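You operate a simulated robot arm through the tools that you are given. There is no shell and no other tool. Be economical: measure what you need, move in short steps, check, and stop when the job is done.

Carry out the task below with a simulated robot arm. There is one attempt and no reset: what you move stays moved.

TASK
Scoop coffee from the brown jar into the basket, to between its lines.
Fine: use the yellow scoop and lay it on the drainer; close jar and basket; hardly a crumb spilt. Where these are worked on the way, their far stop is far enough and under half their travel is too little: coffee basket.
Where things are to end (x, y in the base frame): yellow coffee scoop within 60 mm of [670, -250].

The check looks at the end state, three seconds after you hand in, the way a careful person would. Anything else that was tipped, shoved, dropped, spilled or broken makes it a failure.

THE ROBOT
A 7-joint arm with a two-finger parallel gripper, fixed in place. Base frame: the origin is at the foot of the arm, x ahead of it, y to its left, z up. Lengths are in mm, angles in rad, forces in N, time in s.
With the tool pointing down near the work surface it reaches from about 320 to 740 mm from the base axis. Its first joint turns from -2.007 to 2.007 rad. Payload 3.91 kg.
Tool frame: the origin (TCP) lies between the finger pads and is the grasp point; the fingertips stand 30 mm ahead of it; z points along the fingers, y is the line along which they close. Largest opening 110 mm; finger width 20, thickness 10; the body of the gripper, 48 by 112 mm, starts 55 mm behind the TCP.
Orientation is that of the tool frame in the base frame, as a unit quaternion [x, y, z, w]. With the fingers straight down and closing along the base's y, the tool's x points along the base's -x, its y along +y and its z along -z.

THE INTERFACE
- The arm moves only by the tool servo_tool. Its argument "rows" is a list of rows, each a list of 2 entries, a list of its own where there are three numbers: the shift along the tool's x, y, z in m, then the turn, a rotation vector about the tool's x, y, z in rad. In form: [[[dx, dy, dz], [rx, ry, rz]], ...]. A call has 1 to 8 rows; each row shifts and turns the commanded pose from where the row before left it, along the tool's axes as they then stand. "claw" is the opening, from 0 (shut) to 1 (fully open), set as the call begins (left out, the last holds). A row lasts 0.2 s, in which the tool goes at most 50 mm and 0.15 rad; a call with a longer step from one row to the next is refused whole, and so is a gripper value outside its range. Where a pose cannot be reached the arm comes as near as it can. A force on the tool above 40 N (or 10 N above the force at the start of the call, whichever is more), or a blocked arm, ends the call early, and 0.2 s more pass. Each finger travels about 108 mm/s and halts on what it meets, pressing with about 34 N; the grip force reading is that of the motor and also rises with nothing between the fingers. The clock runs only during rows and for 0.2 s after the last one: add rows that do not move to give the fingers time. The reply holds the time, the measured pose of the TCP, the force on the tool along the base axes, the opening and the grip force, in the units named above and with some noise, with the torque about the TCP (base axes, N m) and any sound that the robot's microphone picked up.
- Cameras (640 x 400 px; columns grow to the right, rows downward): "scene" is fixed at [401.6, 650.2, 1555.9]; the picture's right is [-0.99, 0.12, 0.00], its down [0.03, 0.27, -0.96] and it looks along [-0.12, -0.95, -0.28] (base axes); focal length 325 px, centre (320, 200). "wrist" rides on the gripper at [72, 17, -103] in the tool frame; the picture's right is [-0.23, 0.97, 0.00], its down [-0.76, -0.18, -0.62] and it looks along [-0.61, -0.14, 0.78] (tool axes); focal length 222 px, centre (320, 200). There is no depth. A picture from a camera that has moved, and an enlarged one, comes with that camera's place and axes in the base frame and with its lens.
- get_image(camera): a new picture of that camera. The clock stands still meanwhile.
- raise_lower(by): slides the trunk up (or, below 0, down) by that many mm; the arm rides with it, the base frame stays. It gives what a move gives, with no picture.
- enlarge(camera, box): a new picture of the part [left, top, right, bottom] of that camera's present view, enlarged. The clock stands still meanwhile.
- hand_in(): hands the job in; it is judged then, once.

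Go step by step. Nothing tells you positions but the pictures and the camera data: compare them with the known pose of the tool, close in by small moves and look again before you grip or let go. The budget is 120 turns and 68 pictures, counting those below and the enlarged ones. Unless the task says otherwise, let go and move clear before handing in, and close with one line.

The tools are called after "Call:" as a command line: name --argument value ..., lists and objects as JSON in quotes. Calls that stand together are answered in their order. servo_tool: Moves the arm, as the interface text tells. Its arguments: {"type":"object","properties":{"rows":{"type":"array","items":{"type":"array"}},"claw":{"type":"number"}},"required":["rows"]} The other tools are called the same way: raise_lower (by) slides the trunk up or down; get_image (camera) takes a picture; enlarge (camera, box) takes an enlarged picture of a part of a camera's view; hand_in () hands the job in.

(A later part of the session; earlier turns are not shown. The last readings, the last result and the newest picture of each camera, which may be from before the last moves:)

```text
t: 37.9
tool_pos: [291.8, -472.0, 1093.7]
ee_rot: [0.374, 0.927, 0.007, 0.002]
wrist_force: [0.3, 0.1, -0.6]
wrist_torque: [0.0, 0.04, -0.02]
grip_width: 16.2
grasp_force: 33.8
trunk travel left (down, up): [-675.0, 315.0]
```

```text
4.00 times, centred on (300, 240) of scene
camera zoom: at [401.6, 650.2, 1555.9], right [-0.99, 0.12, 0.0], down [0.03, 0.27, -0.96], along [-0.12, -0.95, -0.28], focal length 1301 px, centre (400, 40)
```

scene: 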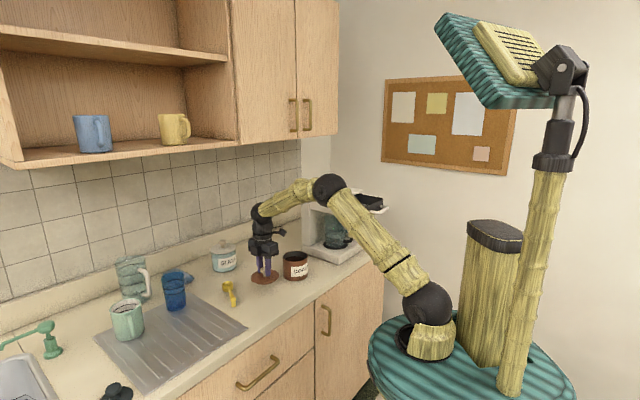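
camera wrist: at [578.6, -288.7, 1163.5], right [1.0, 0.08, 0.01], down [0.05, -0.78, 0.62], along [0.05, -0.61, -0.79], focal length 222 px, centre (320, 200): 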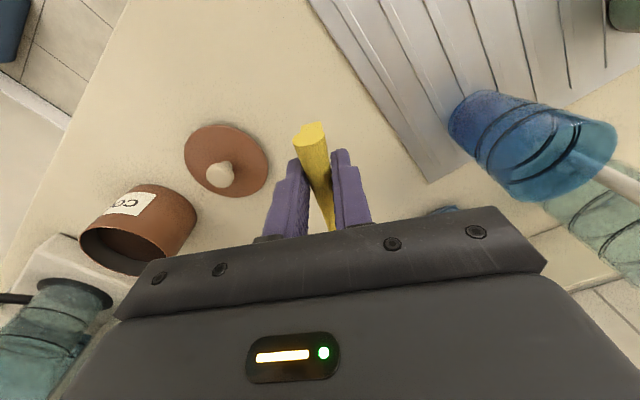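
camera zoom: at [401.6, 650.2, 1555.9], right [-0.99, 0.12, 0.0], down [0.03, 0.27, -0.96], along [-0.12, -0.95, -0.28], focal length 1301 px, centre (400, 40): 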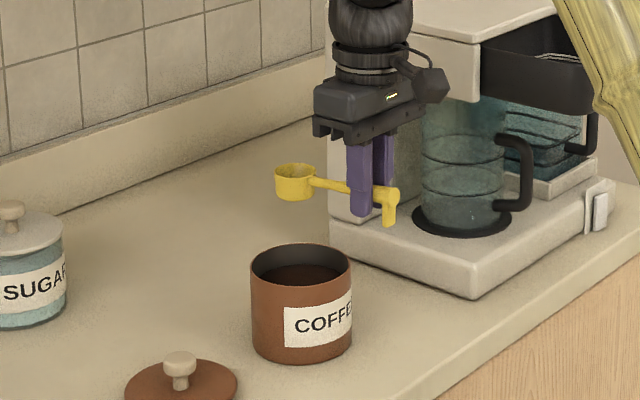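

The bowl is over the jar, with the coffee surface at about z 966 and the rim at about 988. I'll rise, pitch the bowl down 40° and line up above the opening.

Call:
servo_tool --rows '[[[0, 0, -0.03], [0, 0, 0]], [[0, 0, 0], [0, 0.14, 0]], [[0, 0, 0], [0, 0.14, 0]], [[0, 0, 0], [0, 0.14, 0]], [[0, 0, 0], [0, 0.14, 0]], [[0, 0, 0], [0, 0.14, 0]], [[-0.0306, 0, -0.0258], [0, 0, 0]]]'

Call:
enlarge --camera "scene" --box '[250, 190, 350, 290]'

```text
t: 39.5
tool_pos: [291.5, -471.2, 1124.0]
ee_rot: [0.354, 0.882, 0.122, -0.286]
wrist_force: [0.4, -0.1, 0.0]
wrist_torque: [0.0, 0.02, -0.02]
grip_width: 16.5
grasp_force: 33.9
out of reach, approached as far as the arm can: row 6, 7
trunk travel left (down, up): [-675.0, 315.0]
```

```text
4.00 times, centred on (300, 240) of scene
camera zoom: at [401.6, 650.2, 1555.9], right [-0.99, 0.12, 0.0], down [0.03, 0.27, -0.96], along [-0.12, -0.95, -0.28], focal length 1301 px, centre (400, 40)
```

zoom: 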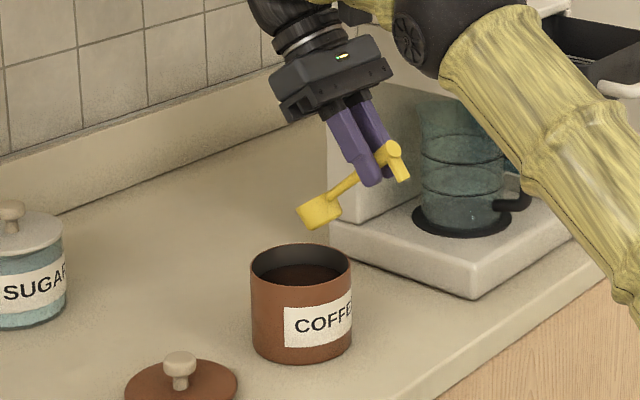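

That pitch is just out of reach at this height. A higher shoulder should help here and at the basket, so I'll raise the trunk 100 mm and go down with the arm instead.

Call:
raise_lower --by 100

Call:
servo_tool --rows '[[[-0.026, 0, 0.036], [0, 0, 0]], [[-0.026, 0, 0.036], [0, 0, 0]], [[-0.018, 0, 0.0245], [0, 0, 0]], [[0, 0, 0], [0, 0.07, 0]], [[-0.0156, 0, -0.0125], [0, 0, 0]], [[-0.0156, 0, -0.0125], [0, 0, 0]]]'

Call:
enlarge --camera "scene" --box '[250, 190, 350, 290]'

```text
t: 40.8
tool_pos: [291.4, -470.9, 1225.1]
ee_rot: [0.354, 0.882, 0.122, -0.285]
wrist_force: [0.8, 0.6, -0.1]
wrist_torque: [0.0, 0.04, 0.01]
grip_width: 16.2
grasp_force: 33.8
trunk travel left (down, up): [-775.0, 215.0]
```

```text
t: 42.2
tool_pos: [321.9, -497.1, 1104.3]
ee_rot: [0.35, 0.872, 0.133, -0.315]
wrist_force: [-1.1, -0.5, -0.8]
wrist_torque: [0.02, 0.0, 0.0]
grip_width: 16.2
grasp_force: 34.1
trunk travel left (down, up): [-775.0, 215.0]
```

```text
4.00 times, centred on (300, 240) of scene
camera zoom: at [401.6, 650.2, 1555.9], right [-0.99, 0.12, 0.0], down [0.03, 0.27, -0.96], along [-0.12, -0.95, -0.28], focal length 1301 px, centre (400, 40)
```

zoom: 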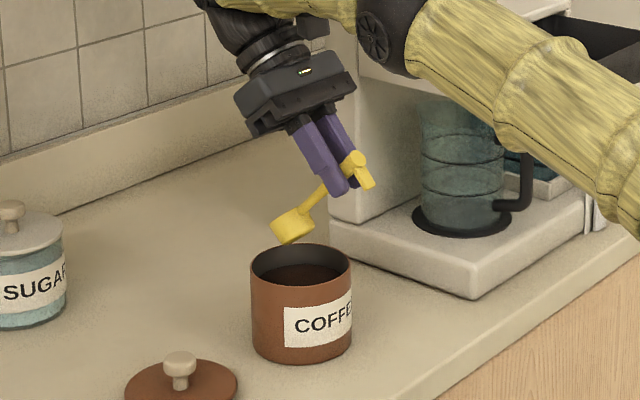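

The pose is reached and the bowl is above the opening. I'll lower the bowl into the coffee.

Call:
servo_tool --rows '[[[-0.0193, 0, 0.023], [0, 0, 0]], [[-0.0193, 0, 0.023], [0, 0, 0]], [[-0.0064, 0, 0.0077], [0, 0, 0]]]'

Call:
enlarge --camera "scene" --box '[265, 210, 345, 290]'

```text
t: 43.0
tool_pos: [321.2, -495.6, 1033.5]
ee_rot: [0.35, 0.871, 0.134, -0.316]
wrist_force: [-0.3, -0.1, -0.8]
wrist_torque: [0.0, 0.0, -0.03]
grip_width: 16.1
grasp_force: 33.8
trunk travel left (down, up): [-775.0, 215.0]
```

```text
5.00 times, centred on (305, 250) of scene
camera zoom: at [401.6, 650.2, 1555.9], right [-0.99, 0.12, 0.0], down [0.03, 0.27, -0.96], along [-0.12, -0.95, -0.28], focal length 1626 px, centre (395, -50)
```

zoom: 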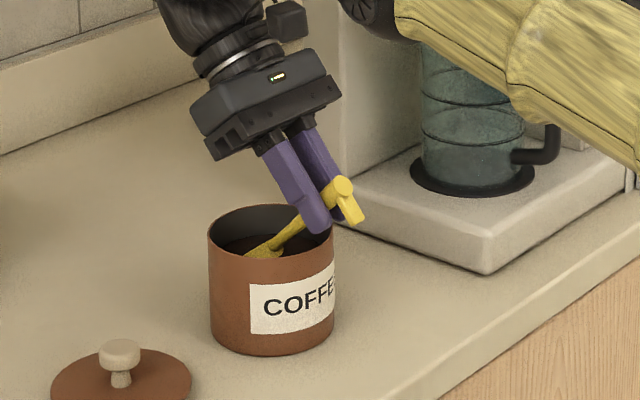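

The clearance looks good. I'll go 16 mm deeper so the bowl is fully under the surface.

Call:
servo_tool --rows '[[[-0.0051, 0, 0.0061], [0, 0, 0]], [[-0.0051, 0, 0.0061], [0, 0, 0]], [[0, 0, 0], [0, 0, 0]]]'

Call:
enlarge --camera "scene" --box '[275, 220, 335, 280]'

```text
t: 43.8
tool_pos: [320.9, -496.7, 1017.3]
ee_rot: [0.35, 0.872, 0.134, -0.315]
wrist_force: [-0.5, 0.5, 0.5]
wrist_torque: [-0.01, 0.0, 0.01]
grip_width: 16.4
grasp_force: 33.8
trunk travel left (down, up): [-775.0, 215.0]
```

```text
6.67 times, centred on (305, 250) of scene
camera zoom: at [401.6, 650.2, 1555.9], right [-0.99, 0.12, 0.0], down [0.03, 0.27, -0.96], along [-0.12, -0.95, -0.28], focal length 2168 px, centre (420, -133)
```

zoom: 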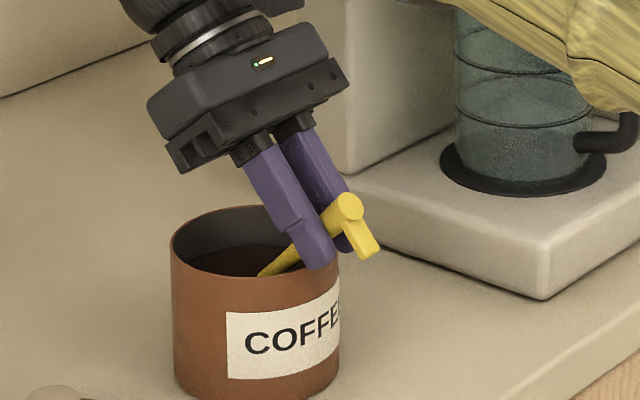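

The bowl is submerged. I'll level it while drawing it up over the rim.

Call:
servo_tool --rows '[[[0.0079, 0, 0.0046], [0, -0.125, 0]], [[0.0068, 0, 0.0032], [0, -0.125, 0]], [[0.005, 0, 0.0024], [0, -0.125, 0]], [[0.0042, 0, 0.0014], [0, -0.125, 0]], [[0.0027, 0, -0.0015], [0, -0.125, 0]], [[0.001, 0, -0.015], [0, -0.075, 0]], [[0, 0, -0.02], [0, 0, 0]], [[0, 0, -0.025], [0, 0, 0]]]'

Call:
enlarge --camera "scene" --box '[265, 210, 345, 290]'

```text
t: 45.6
tool_pos: [299.4, -477.9, 1083.1]
ee_rot: [0.375, 0.927, 0.005, 0.004]
wrist_force: [0.9, 0.0, 0.9]
wrist_torque: [0.0, -0.01, -0.02]
grip_width: 16.3
grasp_force: 33.3
trunk travel left (down, up): [-775.0, 215.0]
```

```text
5.00 times, centred on (305, 250) of scene
camera zoom: at [401.6, 650.2, 1555.9], right [-0.99, 0.12, 0.0], down [0.03, 0.27, -0.96], along [-0.12, -0.95, -0.28], focal length 1626 px, centre (395, -50)
```

zoom: 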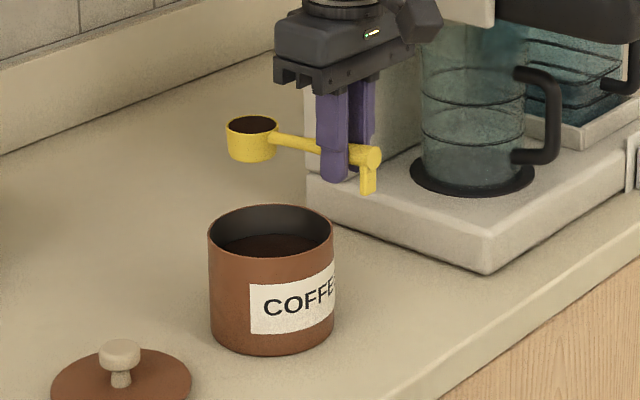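

The scoop is full and nothing spilled. I'll lift it and carry it level: first out from the counter, then along to the basket, whose centre is about (60,-615) with its rim at about z 1175.

Call:
servo_tool --rows '[[[0, 0, -0.025], [0, 0, 0]], [[0, 0, -0.034], [0, 0, 0]], [[0, 0, -0.034], [0, 0, 0]], [[0, 0, -0.034], [0, 0, 0]], [[0, 0, -0.034], [0, 0, 0]]]'

Call:
servo_tool --rows '[[[0.02, 0, 0], [0, 0, 0]], [[0.03, 0, 0], [0, 0, 0]], [[0.03, 0, 0], [0, 0, 0]], [[0.03, 0, 0], [0, 0, 0]], [[0.03, 0, 0], [0, 0, 0]], [[0.027, 0, 0], [0, 0, 0]]]'

Call:
servo_tool --rows '[[[0, -0.025, 0], [0, 0, 0]], [[0, -0.035, 0], [0, 0, 0]], [[0, -0.035, 0], [0, 0, 0]], [[0, -0.035, 0], [0, 0, 0]], [[0, -0.035, 0], [0, 0, 0]], [[0, -0.035, 0], [0, 0, 0]], [[0, -0.033, 0], [0, 0, 0]], [[0, -0.025, 0], [0, 0, 0]]]'

Call:
enlarge --camera "scene" --box '[290, 140, 400, 240]'

Call:
get_image --camera "wrist"

```text
t: 46.8
tool_pos: [298.9, -476.2, 1245.0]
ee_rot: [0.375, 0.927, 0.006, 0.002]
wrist_force: [0.5, -0.1, 0.0]
wrist_torque: [0.01, 0.01, -0.02]
grip_width: 16.2
grasp_force: 34.3
trunk travel left (down, up): [-775.0, 215.0]
```

```text
t: 48.2
tool_pos: [177.7, -362.9, 1244.1]
ee_rot: [0.375, 0.927, 0.005, 0.003]
wrist_force: [0.6, -0.6, -0.7]
wrist_torque: [0.0, -0.02, -0.01]
grip_width: 16.3
grasp_force: 33.8
trunk travel left (down, up): [-775.0, 215.0]
```

```text
t: 50.0
tool_pos: [-1.2, -547.5, 1241.0]
ee_rot: [0.375, 0.927, 0.005, 0.002]
wrist_force: [-0.3, 0.4, -0.4]
wrist_torque: [0.03, 0.02, -0.02]
grip_width: 16.0
grasp_force: 34.0
trunk travel left (down, up): [-775.0, 215.0]
```

```text
4.00 times, centred on (345, 190) of scene
camera zoom: at [401.6, 650.2, 1555.9], right [-0.99, 0.12, 0.0], down [0.03, 0.27, -0.96], along [-0.12, -0.95, -0.28], focal length 1301 px, centre (220, 240)
```

zoom: 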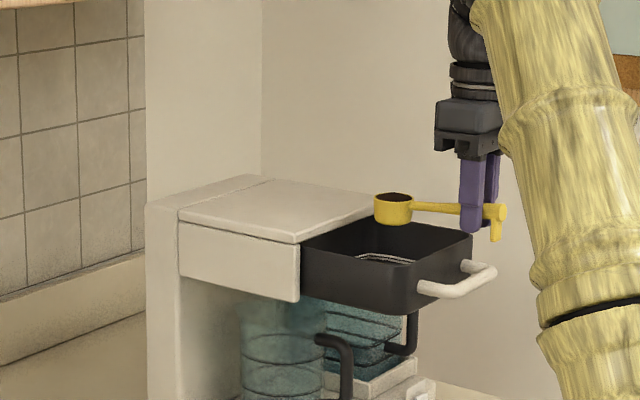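

```text
25 pictures are left
camera wrist: at [-42.2, -487.4, 1343.9], right [0.84, 0.54, 0.01], down [0.42, -0.66, 0.62], along [0.35, -0.52, -0.78], focal length 222 px, centre (320, 200)
```

wrist: 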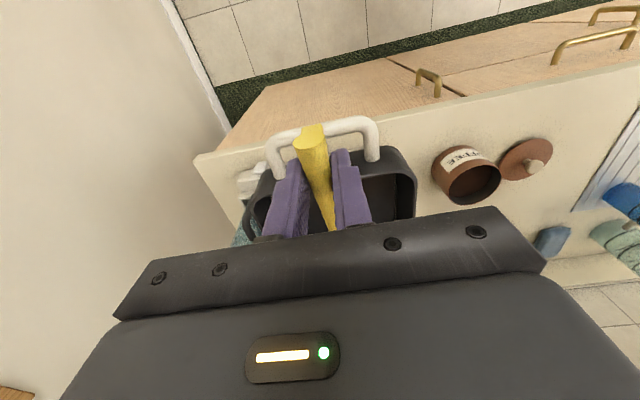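

The bowl is centred over the basket. I'll lower it slightly and roll it about the handle to pour.

Call:
servo_tool --rows '[[[0, 0, 0.018], [0, 0, 0]], [[0, 0, 0], [0.14, 0, 0]], [[0, 0, 0], [0.14, 0, 0]], [[0, 0, 0], [0.14, 0, 0]], [[0, 0, 0], [0.14, 0, 0]]]'

Call:
servo_tool --rows '[[[0, 0, 0], [0.14, 0, 0]], [[0, 0, 0], [0.14, 0, 0]], [[0, 0, 0], [0.14, 0, 0]], [[0, 0, 0], [0.14, 0, 0]]]'

Call:
servo_tool --rows '[[[0, 0, 0], [0.14, 0, 0]], [[0, 0, 0], [0.14, 0, 0]], [[0, 0, 0], [0.14, 0, 0]], [[0, 0, 0], [0.14, 0, 0]], [[0, 0, 0], [0.1, 0, 0]]]'

Call:
enlarge --camera "scene" --box '[290, 140, 400, 240]'

```text
t: 51.2
tool_pos: [0.9, -547.8, 1222.3]
ee_rot: [0.361, 0.892, -0.251, -0.102]
wrist_force: [-0.5, 0.5, -0.6]
wrist_torque: [0.01, 0.03, 0.01]
grip_width: 16.3
grasp_force: 33.3
trunk travel left (down, up): [-775.0, 215.0]
```

```text
t: 52.2
tool_pos: [-0.2, -547.5, 1222.8]
ee_rot: [0.319, 0.788, -0.489, -0.197]
wrist_force: [0.4, -0.5, -0.3]
wrist_torque: [0.0, 0.0, 0.0]
grip_width: 16.3
grasp_force: 34.3
trunk travel left (down, up): [-775.0, 215.0]
```

```text
t: 53.4
tool_pos: [2.6, -545.6, 1225.8]
ee_rot: [-0.237, -0.586, 0.719, 0.289]
wrist_force: [9.7, 10.0, 10.0]
wrist_torque: [0.83, -1.15, 0.28]
grip_width: 16.2
grasp_force: 34.3
trunk travel left (down, up): [-775.0, 215.0]
```

```text
4.00 times, centred on (345, 190) of scene
camera zoom: at [401.6, 650.2, 1555.9], right [-0.99, 0.12, 0.0], down [0.03, 0.27, -0.96], along [-0.12, -0.95, -0.28], focal length 1301 px, centre (220, 240)
```

zoom: 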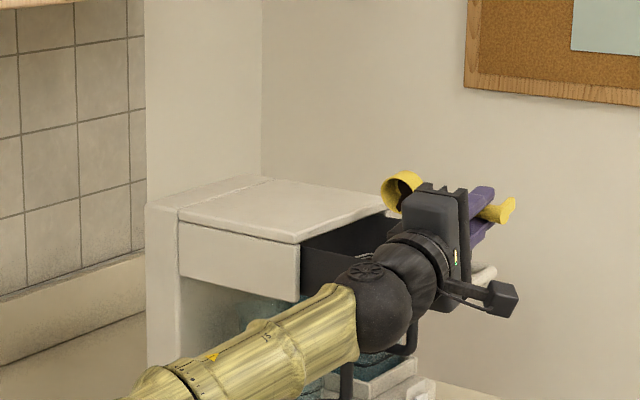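

It has rolled about 100° and there's light contact under the gripper. I'll raise it a little, roll slightly further and look into the bowl.

Call:
servo_tool --rows '[[[0, -0.0147, 0.003], [0, 0, 0]], [[0, -0.005, 0.001], [0.12, 0, 0]], [[0, 0, 0], [0.12, 0, 0]], [[0, 0, 0], [0, 0, 0]]]'

Call:
enlarge --camera "scene" --box '[320, 150, 390, 220]'

```text
t: 54.4
tool_pos: [3.5, -549.8, 1248.6]
ee_rot: [-0.209, -0.498, 0.784, 0.306]
wrist_force: [-0.8, 0.1, 0.1]
wrist_torque: [0.01, 0.01, 0.01]
grip_width: 16.4
grasp_force: 33.9
trunk travel left (down, up): [-775.0, 215.0]
```

```text
5.71 times, centred on (355, 185) of scene
camera zoom: at [401.6, 650.2, 1555.9], right [-0.99, 0.12, 0.0], down [0.03, 0.27, -0.96], along [-0.12, -0.95, -0.28], focal length 1858 px, centre (120, 286)
```

zoom: 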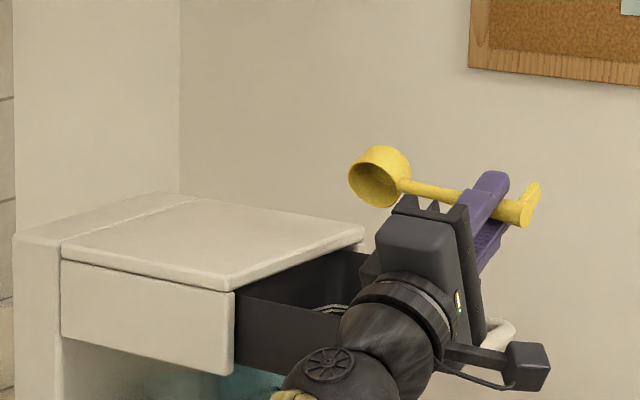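

The bowl has emptied. I'll roll back and look down into the basket.

Call:
servo_tool --rows '[[[0, 0, 0], [-0.145, 0, 0]], [[0, 0, 0], [-0.145, 0, 0]], [[0, 0, 0], [-0.145, 0, 0]], [[0, 0, 0], [-0.145, 0, 0]], [[0, 0, 0], [-0.145, 0, 0]], [[0, 0, 0], [-0.145, 0, 0]], [[0, 0, 0], [-0.145, 0, 0]], [[0, 0, 0], [-0.145, 0, 0]]]'

Call:
servo_tool --rows '[[[0, 0, 0], [-0.14, 0, 0]], [[0, 0, 0], [-0.14, 0, 0]], [[0, 0, 0], [-0.14, 0, 0]], [[0, 0, 0], [-0.14, 0, 0]], [[0, 0, 0], [-0.14, 0, 0]], [[0, 0, 0], [-0.14, 0, 0]]]'

Call:
servo_tool --rows '[[[0, 0.035, -0.01], [0, 0, 0]], [[0, 0.04, -0.01], [0, 0, 0]], [[0, 0.045, 0], [0, 0, 0]]]'

Call:
enlarge --camera "scene" --box '[330, 170, 390, 230]'

Call:
get_image --camera "wrist"

```text
t: 56.2
tool_pos: [-0.2, -547.7, 1243.1]
ee_rot: [0.341, 0.846, -0.38, -0.153]
wrist_force: [-0.5, -0.8, -1.4]
wrist_torque: [0.05, 0.02, 0.01]
grip_width: 16.1
grasp_force: 34.1
trunk travel left (down, up): [-775.0, 215.0]
```

```text
t: 57.6
tool_pos: [0.4, -548.9, 1242.5]
ee_rot: [0.375, 0.927, -0.001, 0.0]
wrist_force: [0.4, 0.1, -0.1]
wrist_torque: [0.01, -0.01, -0.01]
grip_width: 16.3
grasp_force: 33.6
trunk travel left (down, up): [-775.0, 215.0]
```

```text
t: 58.4
tool_pos: [84.2, -459.1, 1262.6]
ee_rot: [0.376, 0.927, -0.004, 0.0]
wrist_force: [0.4, 0.8, -1.1]
wrist_torque: [-0.05, 0.02, -0.02]
grip_width: 16.6
grasp_force: 34.3
trunk travel left (down, up): [-775.0, 215.0]
```

```text
6.67 times, centred on (360, 200) of scene
camera zoom: at [401.6, 650.2, 1555.9], right [-0.99, 0.12, 0.0], down [0.03, 0.27, -0.96], along [-0.12, -0.95, -0.28], focal length 2168 px, centre (53, 200)
```

zoom: 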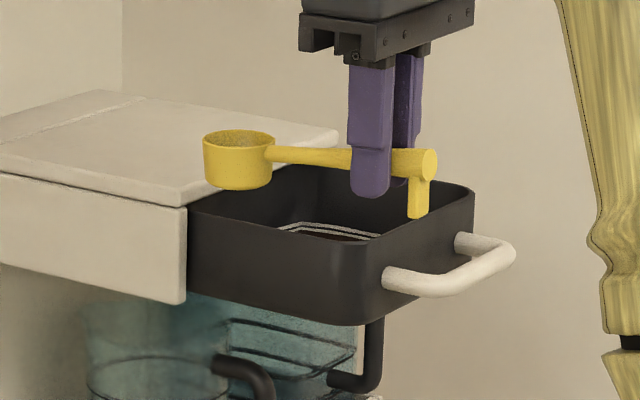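

```text
21 pictures are left
camera wrist: at [45.1, -396.3, 1366.2], right [0.84, 0.54, -0.01], down [0.43, -0.65, 0.63], along [0.33, -0.53, -0.78], focal length 222 px, centre (320, 200)
```

wrist: 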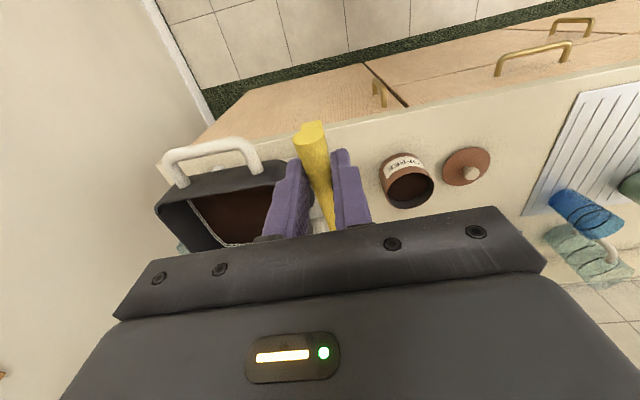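

The coffee has spread across the basket floor. I'll check the level against the lines.

Call:
enlarge --camera "wrist" --box '[150, 135, 310, 255]'

```text
3.33 times, centred on (230, 195) of wrist
camera zoom: at [45.1, -396.3, 1366.2], right [0.84, 0.54, -0.01], down [0.43, -0.65, 0.63], along [0.33, -0.53, -0.78], focal length 740 px, centre (620, 217)
```

zoom: 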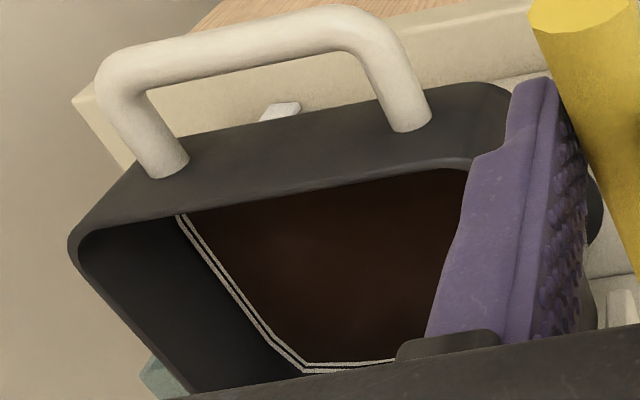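

Call:
enlarge --camera "scene" --box '[350, 192, 374, 208]'

```text
16.00 times, centred on (362, 200) of scene
camera zoom: at [401.6, 650.2, 1555.9], right [-0.99, 0.12, 0.0], down [0.03, 0.27, -0.96], along [-0.12, -0.95, -0.28], focal length 5203 px, centre (-352, 200)
```

zoom: 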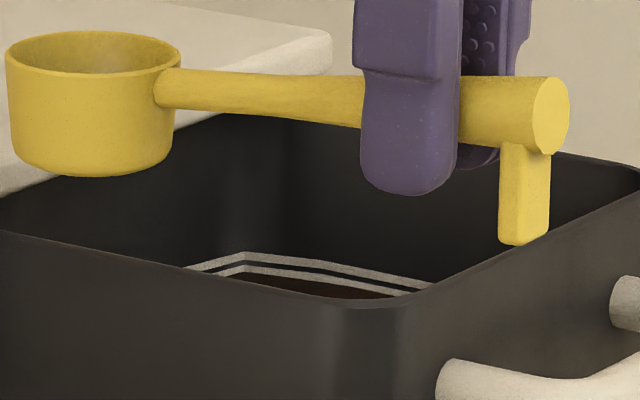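

Lower edge: the coffee sits right at the bottom line, so it needs one more scoop to be between them. I'll return to the jar.

Call:
servo_tool --rows '[[[0, 0.0345, 0], [0, 0, 0]], [[0, 0.0345, 0], [0, 0, 0]], [[0, 0.0345, 0], [0, 0, 0]], [[0, 0.0345, 0], [0, 0, 0]]]'

Call:
servo_tool --rows '[[[-0.033, 0, 0.022], [0, 0, 0]], [[-0.033, 0, 0.022], [0, 0, 0]], [[-0.033, 0, 0.022], [0, 0, 0]], [[-0.033, 0, 0.022], [0, 0, 0]], [[-0.033, 0, 0.022], [0, 0, 0]], [[-0.033, 0, 0.022], [0, 0, 0]]]'

Call:
servo_tool --rows '[[[0, 0, 0], [0, 0.14, 0]], [[0, 0, 0], [0, 0.14, 0]], [[0, 0, 0], [0, 0.14, 0]], [[0, 0, 0], [0, 0.14, 0]], [[0, 0, 0], [0, 0.14, 0]]]'

```text
t: 59.4
tool_pos: [179.1, -362.8, 1260.8]
ee_rot: [0.375, 0.927, -0.004, -0.001]
wrist_force: [-0.6, -0.3, -0.2]
wrist_torque: [-0.01, 0.05, 0.01]
grip_width: 16.3
grasp_force: 33.8
trunk travel left (down, up): [-775.0, 215.0]
```

```text
t: 60.8
tool_pos: [322.5, -502.3, 1128.1]
ee_rot: [0.376, 0.927, -0.003, -0.002]
wrist_force: [0.8, 0.5, -0.7]
wrist_torque: [0.02, 0.0, 0.04]
grip_width: 16.3
grasp_force: 34.0
trunk travel left (down, up): [-775.0, 215.0]
```

```text
t: 62.0
tool_pos: [320.5, -499.7, 1129.1]
ee_rot: [0.358, 0.881, 0.113, -0.289]
wrist_force: [-0.3, 0.8, 0.3]
wrist_torque: [0.01, 0.03, 0.02]
grip_width: 16.4
grasp_force: 33.9
out of reach, approached as far as the arm can: row 5
trunk travel left (down, up): [-775.0, 215.0]
```

Call:
servo_tool --rows '[[[-0.0236, 0.003, 0.0323], [0, 0, 0]], [[0, 0, 0], [0, 0.13, 0]], [[-0.0265, 0, 0.0279], [0, 0, 0]]]'

Call:
enlarge --camera "scene" --box '[265, 210, 345, 290]'

```text
t: 62.8
tool_pos: [325.3, -501.7, 1048.5]
ee_rot: [0.353, 0.871, 0.124, -0.318]
wrist_force: [0.7, -0.1, -1.1]
wrist_torque: [0.02, 0.0, -0.01]
grip_width: 16.2
grasp_force: 34.3
out of reach, approached as far as the arm can: row 2
trunk travel left (down, up): [-775.0, 215.0]
```

```text
5.00 times, centred on (305, 250) of scene
camera zoom: at [401.6, 650.2, 1555.9], right [-0.99, 0.12, 0.0], down [0.03, 0.27, -0.96], along [-0.12, -0.95, -0.28], focal length 1626 px, centre (395, -50)
```

zoom: 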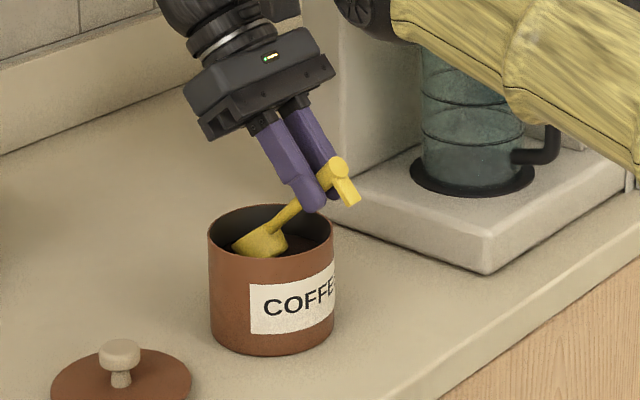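

Call:
servo_tool --rows '[[[-0.0109, 0, 0.0153], [0, 0, 0]], [[-0.0109, 0, 0.0153], [0, 0, 0]], [[0, 0, 0], [0, 0, 0]]]'

```text
t: 63.6
tool_pos: [322.1, -498.4, 1012.8]
ee_rot: [0.354, 0.871, 0.125, -0.316]
wrist_force: [0.7, -0.3, 1.9]
wrist_torque: [0.04, -0.05, 0.0]
grip_width: 16.3
grasp_force: 33.9
trunk travel left (down, up): [-775.0, 215.0]
```

The bowl is submerged again with no contact. I'll level and lift as before.

Call:
servo_tool --rows '[[[0.0096, 0, 0.0024], [0, -0.125, 0]], [[0.0068, 0, 0.0028], [0, -0.125, 0]], [[0.005, 0, 0.0024], [0, -0.125, 0]], [[0.0042, 0, 0.0014], [0, -0.125, 0]], [[0.0027, 0, -0.0015], [0, -0.125, 0]], [[0.001, 0, -0.015], [0, -0.075, 0]], [[0, 0, -0.02], [0, 0, 0]], [[0, 0, -0.025], [0, 0, 0]]]'

Call:
enlarge --camera "scene" --box '[265, 210, 345, 290]'

```text
t: 65.4
tool_pos: [301.7, -477.7, 1080.3]
ee_rot: [0.375, 0.927, -0.005, 0.002]
wrist_force: [-0.3, 0.2, -0.4]
wrist_torque: [0.0, -0.01, 0.05]
grip_width: 16.3
grasp_force: 33.8
trunk travel left (down, up): [-775.0, 215.0]
```

```text
5.00 times, centred on (305, 250) of scene
camera zoom: at [401.6, 650.2, 1555.9], right [-0.99, 0.12, 0.0], down [0.03, 0.27, -0.96], along [-0.12, -0.95, -0.28], focal length 1626 px, centre (395, -50)
```

zoom: 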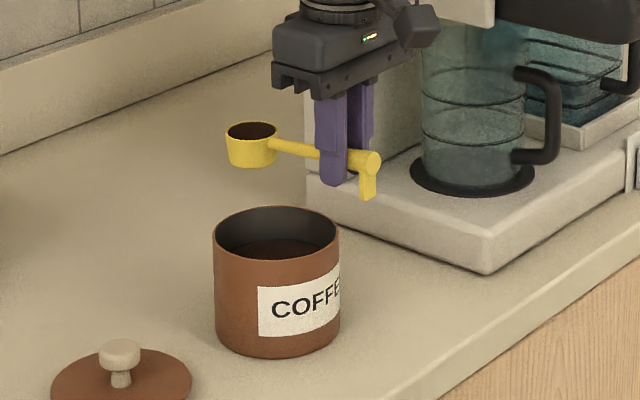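

It's full again; the jar shifted only about 6 mm. I'll carry the scoop to the basket along the same path.

Call:
servo_tool --rows '[[[0, 0, -0.025], [0, 0, 0]], [[0, 0, -0.034], [0, 0, 0]], [[0, 0, -0.034], [0, 0, 0]], [[0, 0, -0.034], [0, 0, 0]], [[0, 0, -0.036], [0, 0, 0]]]'

Call:
servo_tool --rows '[[[0.02, 0, 0], [0, 0, 0]], [[0.03, 0, 0], [0, 0, 0]], [[0.03, 0, 0], [0, 0, 0]], [[0.03, 0, 0], [0, 0, 0]], [[0.03, 0, 0], [0, 0, 0]], [[0.028, 0, 0], [0, 0, 0]]]'

Call:
servo_tool --rows '[[[0, -0.025, 0], [0, 0, 0]], [[0, -0.035, 0], [0, 0, 0]], [[0, -0.035, 0], [0, 0, 0]], [[0, -0.035, 0], [0, 0, 0]], [[0, -0.035, 0], [0, 0, 0]], [[0, -0.035, 0], [0, 0, 0]], [[0, -0.035, 0], [0, 0, 0]], [[0, -0.025, 0], [0, 0, 0]]]'

Call:
servo_tool --rows '[[[0, 0, 0.003], [0.14, 0, 0]], [[0, 0, 0], [0.14, 0, 0]], [[0, 0, 0], [0.14, 0, 0]], [[0, 0, 0], [0.14, 0, 0]], [[0, 0, 0], [0.14, 0, 0]], [[0, 0, 0], [0.14, 0, 0]], [[0, 0, 0], [0.14, 0, 0]], [[0, 0, 0], [0.14, 0, 0]]]'

Call:
servo_tool --rows '[[[0, 0, 0], [0.14, 0, 0]], [[0, 0, 0], [0.14, 0, 0]], [[0, 0, 0], [0.14, 0, 0]], [[0, 0, 0], [0.14, 0, 0]], [[0, -0.007, 0.001], [0.14, 0, 0]], [[0, 0, 0], [0.14, 0, 0]], [[0, 0, 0], [0, 0, 0]], [[0, 0, 0], [0, 0, 0]]]'

Call:
enlarge --camera "scene" --box '[320, 150, 390, 220]'

```text
t: 66.6
tool_pos: [303.3, -477.6, 1245.0]
ee_rot: [0.375, 0.927, -0.004, 0.002]
wrist_force: [0.4, 0.0, -0.4]
wrist_torque: [0.0, 0.01, 0.02]
grip_width: 16.5
grasp_force: 34.1
trunk travel left (down, up): [-775.0, 215.0]
```

```text
t: 68.0
tool_pos: [179.9, -358.9, 1244.5]
ee_rot: [0.374, 0.927, -0.004, 0.001]
wrist_force: [-0.3, -0.2, -1.3]
wrist_torque: [-0.03, -0.01, -0.01]
grip_width: 16.3
grasp_force: 34.3
trunk travel left (down, up): [-775.0, 215.0]
```

```text
t: 69.8
tool_pos: [0.2, -547.6, 1244.0]
ee_rot: [0.375, 0.927, -0.004, 0.002]
wrist_force: [0.4, 0.2, -0.3]
wrist_torque: [-0.03, -0.02, 0.0]
grip_width: 16.4
grasp_force: 34.3
trunk travel left (down, up): [-775.0, 215.0]
```

```text
t: 71.6
tool_pos: [2.3, -547.4, 1242.2]
ee_rot: [0.318, 0.782, -0.498, -0.199]
wrist_force: [-0.3, -0.1, -0.6]
wrist_torque: [0.05, 0.02, 0.0]
grip_width: 16.3
grasp_force: 34.2
trunk travel left (down, up): [-775.0, 215.0]
```

```text
t: 73.4
tool_pos: [1.9, -547.9, 1250.9]
ee_rot: [-0.21, -0.514, 0.772, 0.311]
wrist_force: [0.0, -0.1, -0.8]
wrist_torque: [-0.03, 0.0, 0.04]
grip_width: 16.3
grasp_force: 34.4
trunk travel left (down, up): [-775.0, 215.0]
```

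```text
5.71 times, centred on (355, 185) of scene
camera zoom: at [401.6, 650.2, 1555.9], right [-0.99, 0.12, 0.0], down [0.03, 0.27, -0.96], along [-0.12, -0.95, -0.28], focal length 1858 px, centre (120, 286)
```

zoom: 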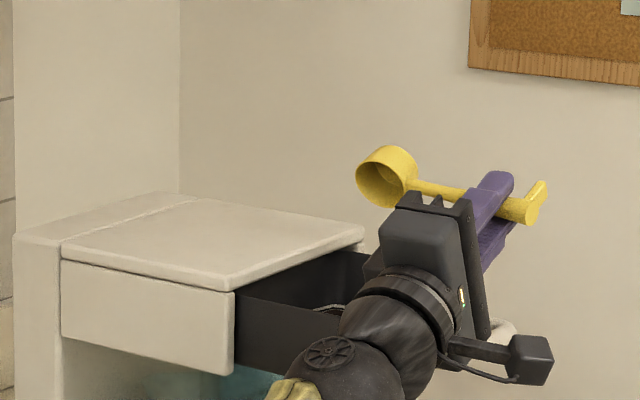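

The bowl is empty. I'll roll back, step aside and read the level.

Call:
servo_tool --rows '[[[0, 0, 0], [-0.145, 0, 0]], [[0, 0, 0], [-0.145, 0, 0]], [[0, 0, 0], [-0.145, 0, 0]], [[0, 0, 0], [-0.145, 0, 0]], [[0, 0, 0], [-0.145, 0, 0]], [[0, 0, 0], [-0.145, 0, 0]], [[0, 0, 0], [-0.145, 0, 0]], [[0, 0, 0], [-0.145, 0, 0]]]'

Call:
servo_tool --rows '[[[0, 0, 0], [-0.14, 0, 0]], [[0, 0, 0], [-0.14, 0, 0]], [[0, 0, 0], [-0.14, 0, 0]], [[0, 0, 0], [-0.14, 0, 0]], [[0, 0, 0], [-0.14, 0, 0]], [[0, 0, 0], [-0.1, 0, 0]]]'

Call:
servo_tool --rows '[[[0, 0.035, -0.01], [0, 0, 0]], [[0, 0.045, -0.01], [0, 0, 0]], [[0, 0.045, 0], [0, 0, 0]], [[0, 0.03, 0], [0, 0, 0]]]'

Call:
enlarge --camera "scene" --box '[350, 192, 374, 208]'

Call:
enlarge --camera "wrist" --box '[110, 135, 270, 255]'

```text
t: 75.2
tool_pos: [-0.2, -547.5, 1249.0]
ee_rot: [0.346, 0.853, -0.364, -0.144]
wrist_force: [0.8, -0.3, -0.6]
wrist_torque: [-0.02, 0.0, -0.02]
grip_width: 16.4
grasp_force: 34.1
trunk travel left (down, up): [-775.0, 215.0]
```

```text
t: 76.6
tool_pos: [0.2, -548.2, 1247.9]
ee_rot: [0.375, 0.927, -0.003, 0.002]
wrist_force: [-0.3, -0.5, 0.3]
wrist_torque: [0.01, 0.04, -0.02]
grip_width: 16.2
grasp_force: 34.2
trunk travel left (down, up): [-775.0, 215.0]
```

```text
t: 77.6
tool_pos: [107.1, -432.9, 1267.2]
ee_rot: [0.375, 0.927, -0.005, 0.002]
wrist_force: [1.0, 0.6, 0.1]
wrist_torque: [0.02, -0.02, 0.01]
grip_width: 16.3
grasp_force: 34.0
trunk travel left (down, up): [-775.0, 215.0]
```

```text
16.00 times, centred on (362, 200) of scene
camera zoom: at [401.6, 650.2, 1555.9], right [-0.99, 0.12, 0.0], down [0.03, 0.27, -0.96], along [-0.12, -0.95, -0.28], focal length 5203 px, centre (-352, 200)
```

zoom: 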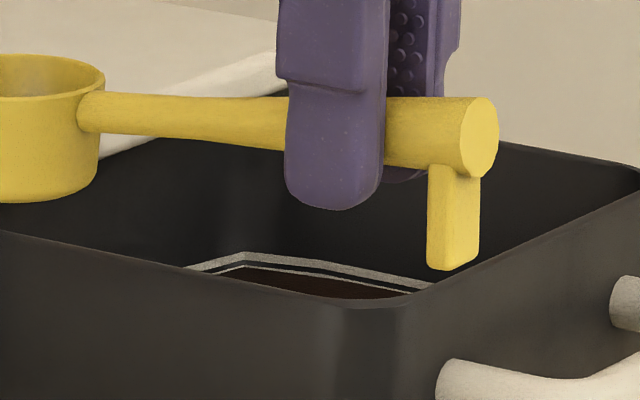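

```text
3.33 times, centred on (190, 195) of wrist
camera zoom: at [68.3, -371.2, 1370.6], right [0.84, 0.54, -0.01], down [0.42, -0.65, 0.63], along [0.34, -0.53, -0.78], focal length 740 px, centre (753, 217)
```

zoom: 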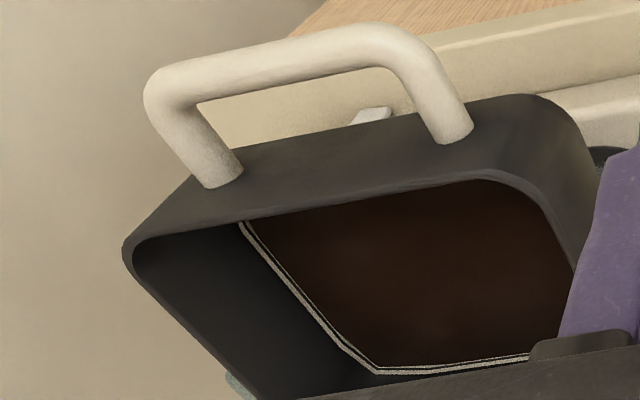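

The level rose and now sits within the lower stripe; a third scoop will put it clearly between the lines. Back to the jar, now at about (352,-525).

Call:
servo_tool --rows '[[[0, 0.0347, 0], [0, 0, 0]], [[0, 0.0347, 0], [0, 0, 0]], [[0, 0.0347, 0], [0, 0, 0]]]'

Call:
servo_tool --rows '[[[-0.0328, 0, 0.027], [0, 0, 0]], [[-0.0328, 0, 0.027], [0, 0, 0]], [[-0.0328, 0, 0.027], [0, 0, 0]], [[-0.0328, 0, 0.027], [0, 0, 0]], [[-0.0328, 0, 0.027], [0, 0, 0]], [[-0.0328, 0, 0.027], [0, 0, 0]]]'

Call:
servo_tool --rows '[[[0, 0, 0], [0, 0.14, 0]], [[0, 0, 0], [0, 0.14, 0]], [[0, 0, 0], [0, 0.14, 0]], [[0, 0, 0], [0, 0.14, 0]], [[0, 0, 0], [0, 0.14, 0]]]'

```text
t: 78.4
tool_pos: [180.2, -358.8, 1266.7]
ee_rot: [0.375, 0.927, -0.004, 0.0]
wrist_force: [0.3, 0.4, -0.5]
wrist_torque: [-0.04, 0.0, -0.01]
grip_width: 16.6
grasp_force: 33.9
trunk travel left (down, up): [-775.0, 215.0]
```

```text
t: 79.8
tool_pos: [323.6, -499.8, 1105.0]
ee_rot: [0.375, 0.927, -0.004, 0.001]
wrist_force: [-1.2, -0.4, -0.9]
wrist_torque: [0.02, 0.0, -0.04]
grip_width: 16.6
grasp_force: 33.8
trunk travel left (down, up): [-775.0, 215.0]
```

```text
t: 81.0
tool_pos: [321.7, -499.1, 1106.1]
ee_rot: [0.354, 0.871, 0.124, -0.317]
wrist_force: [-0.5, -1.2, -0.8]
wrist_torque: [-0.02, 0.01, -0.02]
grip_width: 16.2
grasp_force: 33.6
trunk travel left (down, up): [-775.0, 215.0]
```

Call:
servo_tool --rows '[[[-0.0178, 0.0025, 0.0243], [0, 0, 0]], [[-0.0193, 0, 0.023], [0, 0, 0]]]'

Call:
enlarge --camera "scene" --box '[265, 210, 345, 290]'

```text
t: 81.6
tool_pos: [321.9, -496.0, 1044.9]
ee_rot: [0.353, 0.872, 0.124, -0.317]
wrist_force: [0.8, 1.0, 0.1]
wrist_torque: [-0.01, 0.01, -0.03]
grip_width: 16.3
grasp_force: 33.6
trunk travel left (down, up): [-775.0, 215.0]
```

```text
5.00 times, centred on (305, 250) of scene
camera zoom: at [401.6, 650.2, 1555.9], right [-0.99, 0.12, 0.0], down [0.03, 0.27, -0.96], along [-0.12, -0.95, -0.28], focal length 1626 px, centre (395, -50)
```

zoom: 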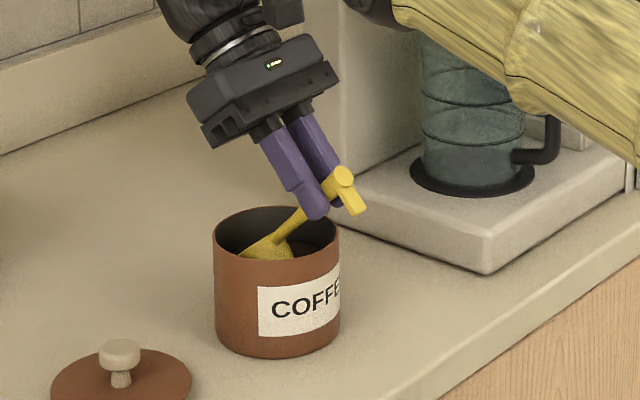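

Call:
servo_tool --rows '[[[-0.0106, 0, 0.0127], [0, 0, 0]], [[-0.0106, 0, 0.0127], [0, 0, 0]], [[0, 0, 0], [0, 0, 0]]]'

Call:
servo_tool --rows '[[[0.0054, 0, 0.0006], [0, -0.125, 0]], [[0.0071, 0, 0.0022], [0, -0.125, 0]], [[0.005, 0, 0.0024], [0, -0.125, 0]], [[0.0042, 0, 0.0014], [0, -0.125, 0]], [[0.0033, 0, 0.0], [0, -0.125, 0]], [[0.001, 0, -0.015], [0, -0.075, 0]], [[0, 0, -0.02], [0, 0, 0]], [[0, 0, -0.025], [0, 0, 0]]]'

Call:
enlarge --camera "scene" --box '[265, 210, 345, 290]'

```text
t: 82.4
tool_pos: [323.0, -497.0, 1012.3]
ee_rot: [0.354, 0.871, 0.124, -0.316]
wrist_force: [0.6, -0.9, 2.0]
wrist_torque: [-0.02, -0.04, 0.0]
grip_width: 16.4
grasp_force: 34.4
trunk travel left (down, up): [-775.0, 215.0]
```

```text
t: 84.2
tool_pos: [304.1, -479.3, 1079.3]
ee_rot: [0.375, 0.927, -0.005, 0.002]
wrist_force: [0.4, 0.2, -0.3]
wrist_torque: [-0.01, 0.0, 0.02]
grip_width: 16.3
grasp_force: 33.9
trunk travel left (down, up): [-775.0, 215.0]
```

```text
5.00 times, centred on (305, 250) of scene
camera zoom: at [401.6, 650.2, 1555.9], right [-0.99, 0.12, 0.0], down [0.03, 0.27, -0.96], along [-0.12, -0.95, -0.28], focal length 1626 px, centre (395, -50)
```

zoom: 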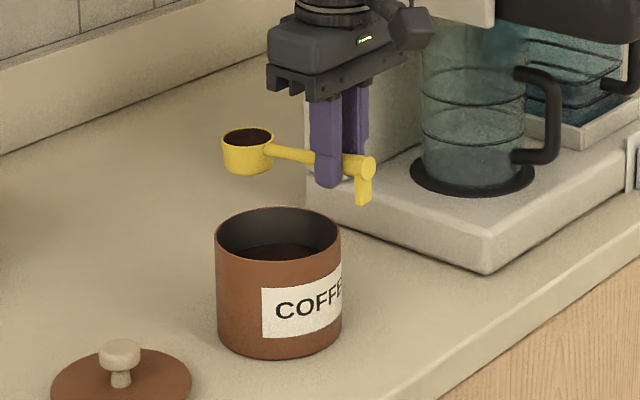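

Full again. I'll carry and pour as before.

Call:
servo_tool --rows '[[[0, 0, -0.025], [0, 0, 0]], [[0, 0, -0.034], [0, 0, 0]], [[0, 0, -0.034], [0, 0, 0]], [[0, 0, -0.034], [0, 0, 0]], [[0, 0, -0.037], [0, 0, 0]]]'

Call:
servo_tool --rows '[[[0.021, 0, 0], [0, 0, 0]], [[0.03, 0, 0], [0, 0, 0]], [[0.03, 0, 0], [0, 0, 0]], [[0.03, 0, 0], [0, 0, 0]], [[0.03, 0, 0], [0, 0, 0]], [[0.03, 0, 0], [0, 0, 0]]]'

Call:
servo_tool --rows '[[[0, -0.025, 0], [0, 0, 0]], [[0, -0.035, 0], [0, 0, 0]], [[0, -0.035, 0], [0, 0, 0]], [[0, -0.035, 0], [0, 0, 0]], [[0, -0.035, 0], [0, 0, 0]], [[0, -0.035, 0], [0, 0, 0]], [[0, -0.035, 0], [0, 0, 0]], [[0, -0.025, 0], [0, 0, 0]]]'

Call:
servo_tool --rows '[[[0, 0, 0.003], [0.14, 0, 0]], [[0, 0, 0], [0.14, 0, 0]], [[0, 0, 0], [0.14, 0, 0]], [[0, 0, 0], [0.14, 0, 0]], [[0, 0, 0], [0.14, 0, 0]], [[0, 0, 0], [0.14, 0, 0]], [[0, 0, 0], [0.14, 0, 0]], [[0, 0, 0], [0.14, 0, 0]]]'

Call:
servo_tool --rows '[[[0, 0, 0], [0.14, 0, 0]], [[0, 0, 0], [0.14, 0, 0]], [[0, 0, 0], [0.14, 0, 0]], [[0, 0, 0], [0.14, 0, 0]], [[0, -0.007, 0.001], [0.14, 0, 0]], [[0, 0, 0], [0.14, 0, 0]], [[0, 0, 0], [0, 0, 0]], [[0, 0, 0], [0, 0, 0]]]'

Call:
servo_tool --rows '[[[0, 0, 0], [-0.145, 0, 0]], [[0, 0, 0], [-0.145, 0, 0]], [[0, 0, 0], [-0.145, 0, 0]], [[0, 0, 0], [-0.145, 0, 0]], [[0, 0, 0], [-0.145, 0, 0]], [[0, 0, 0], [-0.145, 0, 0]], [[0, 0, 0], [-0.145, 0, 0]], [[0, 0, 0], [-0.145, 0, 0]]]'

Call:
servo_tool --rows '[[[0, 0, 0], [-0.14, 0, 0]], [[0, 0, 0], [-0.14, 0, 0]], [[0, 0, 0], [-0.14, 0, 0]], [[0, 0, 0], [-0.14, 0, 0]], [[0, 0, 0], [-0.14, 0, 0]], [[0, 0, 0], [-0.1, 0, 0]]]'

Call:
servo_tool --rows '[[[0, 0.035, -0.01], [0, 0, 0]], [[0, 0.045, -0.01], [0, 0, 0]], [[0, 0.045, 0], [0, 0, 0]], [[0, 0.03, 0], [0, 0, 0]]]'

Call:
enlarge --camera "scene" --box '[350, 192, 374, 208]'

```text
t: 85.4
tool_pos: [304.3, -478.0, 1242.0]
ee_rot: [0.375, 0.927, -0.004, 0.001]
wrist_force: [-1.4, -0.1, -0.4]
wrist_torque: [0.03, 0.03, 0.0]
grip_width: 16.4
grasp_force: 34.4
trunk travel left (down, up): [-775.0, 215.0]
```

```text
t: 86.8
tool_pos: [179.6, -357.4, 1241.7]
ee_rot: [0.375, 0.927, -0.004, 0.002]
wrist_force: [0.6, 0.1, 0.1]
wrist_torque: [-0.04, 0.05, 0.0]
grip_width: 16.4
grasp_force: 34.3
trunk travel left (down, up): [-775.0, 215.0]
```

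```text
t: 88.6
tool_pos: [-0.5, -546.3, 1243.7]
ee_rot: [0.375, 0.927, -0.004, 0.001]
wrist_force: [-0.4, 0.5, -1.2]
wrist_torque: [0.03, 0.03, 0.02]
grip_width: 16.3
grasp_force: 34.1
trunk travel left (down, up): [-775.0, 215.0]
```

```text
t: 90.4
tool_pos: [2.2, -545.5, 1241.4]
ee_rot: [0.318, 0.783, -0.497, -0.199]
wrist_force: [0.6, -0.2, -0.7]
wrist_torque: [0.04, -0.02, -0.01]
grip_width: 16.5
grasp_force: 33.8
trunk travel left (down, up): [-775.0, 215.0]
```

```text
t: 92.2
tool_pos: [1.2, -545.5, 1247.4]
ee_rot: [-0.21, -0.513, 0.772, 0.311]
wrist_force: [-1.6, -0.2, 0.2]
wrist_torque: [0.02, 0.0, -0.02]
grip_width: 16.0
grasp_force: 34.0
trunk travel left (down, up): [-775.0, 215.0]
```

```text
t: 94.0
tool_pos: [-1.0, -544.1, 1248.1]
ee_rot: [0.346, 0.853, -0.364, -0.145]
wrist_force: [-0.1, -0.1, -1.2]
wrist_torque: [0.03, 0.0, -0.03]
grip_width: 16.6
grasp_force: 34.2
trunk travel left (down, up): [-775.0, 215.0]
```

```text
t: 95.4
tool_pos: [0.0, -546.3, 1247.3]
ee_rot: [0.374, 0.927, -0.003, 0.002]
wrist_force: [0.5, -0.2, -0.3]
wrist_torque: [-0.01, 0.01, 0.0]
grip_width: 16.5
grasp_force: 33.8
trunk travel left (down, up): [-775.0, 215.0]
```

```text
t: 96.4
tool_pos: [108.5, -433.0, 1266.3]
ee_rot: [0.376, 0.927, -0.005, 0.002]
wrist_force: [0.5, 0.7, 0.3]
wrist_torque: [0.02, 0.02, 0.01]
grip_width: 16.4
grasp_force: 34.3
trunk travel left (down, up): [-775.0, 215.0]
```

```text
16.00 times, centred on (362, 200) of scene
camera zoom: at [401.6, 650.2, 1555.9], right [-0.99, 0.12, 0.0], down [0.03, 0.27, -0.96], along [-0.12, -0.95, -0.28], focal length 5203 px, centre (-352, 200)
```

zoom: 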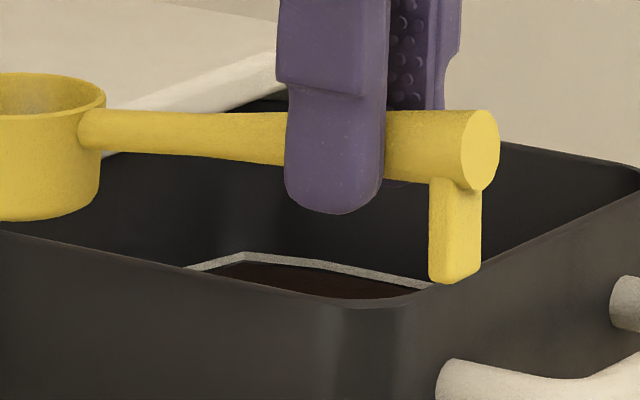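

The coffee now covers the lower line and stays under the upper one, so it's between them. Next I'll carry the empty scoop to the drainer target (670,-250).

Call:
servo_tool --rows '[[[0, 0.048, 0], [0, 0, 0]], [[0, 0.048, 0], [0, 0, 0]], [[0, 0.048, 0], [0, 0, 0]], [[0, 0.048, 0], [0, 0, 0]], [[0, 0.048, 0], [0, 0, 0]], [[0, 0.048, 0], [0, 0, 0]], [[0, 0.048, 0], [0, 0, 0]], [[0, 0.048, 0], [0, 0, 0]]]'

Call:
servo_tool --rows '[[[0, 0.046, 0], [0, 0, 0]], [[0, 0.046, 0], [0, 0, 0]], [[0, 0.046, 0], [0, 0, 0]], [[-0.0465, 0, 0], [0, 0, 0]], [[-0.0465, 0, 0], [0, 0, 0]]]'

Call:
servo_tool --rows '[[[-0.035, 0, 0.034], [0, 0, 0]], [[-0.035, 0, 0.034], [0, 0, 0]], [[-0.035, 0, 0.034], [0, 0, 0]], [[-0.034, 0, 0.034], [0, 0, 0]], [[0, 0, 0.045], [0, 0, 0]], [[0, 0, 0.045], [0, 0, 0]]]'

Call:
get_image --camera "scene"

```text
t: 98.2
tool_pos: [377.3, -155.0, 1263.0]
ee_rot: [0.376, 0.927, -0.004, 0.002]
wrist_force: [0.7, 0.6, -0.6]
wrist_torque: [-0.03, 0.03, 0.0]
grip_width: 16.4
grasp_force: 33.8
trunk travel left (down, up): [-775.0, 215.0]
```

```text
t: 99.4
tool_pos: [540.8, -122.3, 1263.6]
ee_rot: [0.375, 0.927, -0.004, 0.0]
wrist_force: [0.0, 0.3, -1.3]
wrist_torque: [0.0, 0.03, 0.04]
grip_width: 16.1
grasp_force: 33.9
trunk travel left (down, up): [-775.0, 215.0]
```

```text
t: 100.8
tool_pos: [640.3, -220.9, 1038.7]
ee_rot: [0.375, 0.927, -0.004, 0.001]
wrist_force: [-0.5, 0.8, -0.4]
wrist_torque: [0.0, 0.03, 0.02]
grip_width: 16.3
grasp_force: 33.9
trunk travel left (down, up): [-775.0, 215.0]
```

```text
10 pictures are left
```

scene: 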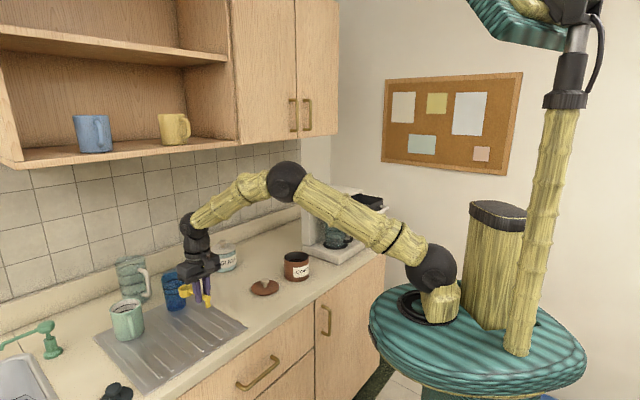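

Call:
enlarge --camera "scene" --box '[140, 250, 240, 350]'

```text
4.00 times, centred on (190, 300) of scene
camera zoom: at [401.6, 650.2, 1555.9], right [-0.99, 0.12, 0.0], down [0.03, 0.27, -0.96], along [-0.12, -0.95, -0.28], focal length 1301 px, centre (840, -200)
```

zoom: 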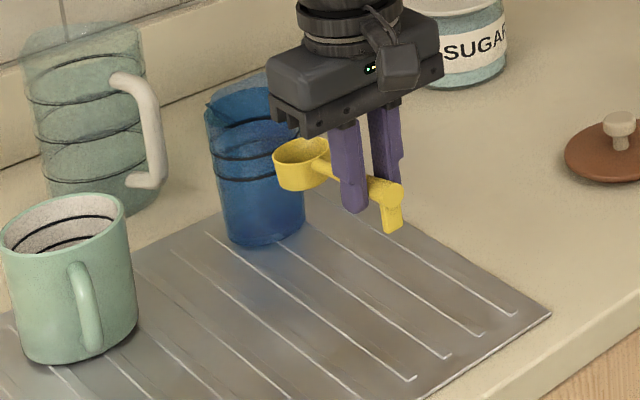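

The bowl is well clear of the blue cup. I'll lower it until it rests on the drainer.

Call:
servo_tool --rows '[[[0, 0, 0.04], [0, 0, 0]], [[0, 0, 0.035], [0, 0, 0]], [[0, 0, 0.01], [0, 0, 0]]]'

Call:
servo_tool --rows '[[[0, 0, 0.003], [0, 0, 0]], [[0, 0, 0.003], [0, 0, 0]]]'

Call:
enlarge --camera "scene" --box '[150, 260, 240, 350]'

```text
t: 101.6
tool_pos: [638.7, -222.0, 954.0]
ee_rot: [0.373, 0.928, -0.004, 0.002]
wrist_force: [-0.2, -0.8, 1.6]
wrist_torque: [-0.15, -0.18, 0.0]
grip_width: 16.4
grasp_force: 34.4
trunk travel left (down, up): [-775.0, 215.0]
```

```text
t: 102.2
tool_pos: [637.8, -222.1, 950.2]
ee_rot: [0.375, 0.927, -0.003, 0.003]
wrist_force: [-0.5, 1.2, 17.4]
wrist_torque: [0.01, -0.05, 0.03]
grip_width: 16.4
grasp_force: 33.7
trunk travel left (down, up): [-775.0, 215.0]
```

```text
4.44 times, centred on (195, 305) of scene
camera zoom: at [401.6, 650.2, 1555.9], right [-0.99, 0.12, 0.0], down [0.03, 0.27, -0.96], along [-0.12, -0.95, -0.28], focal length 1445 px, centre (876, -267)
```

zoom: 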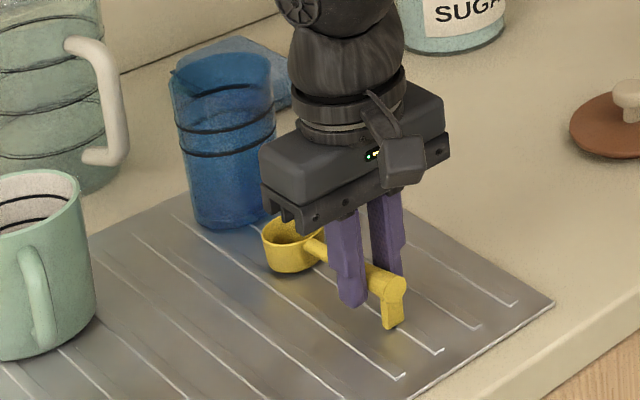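

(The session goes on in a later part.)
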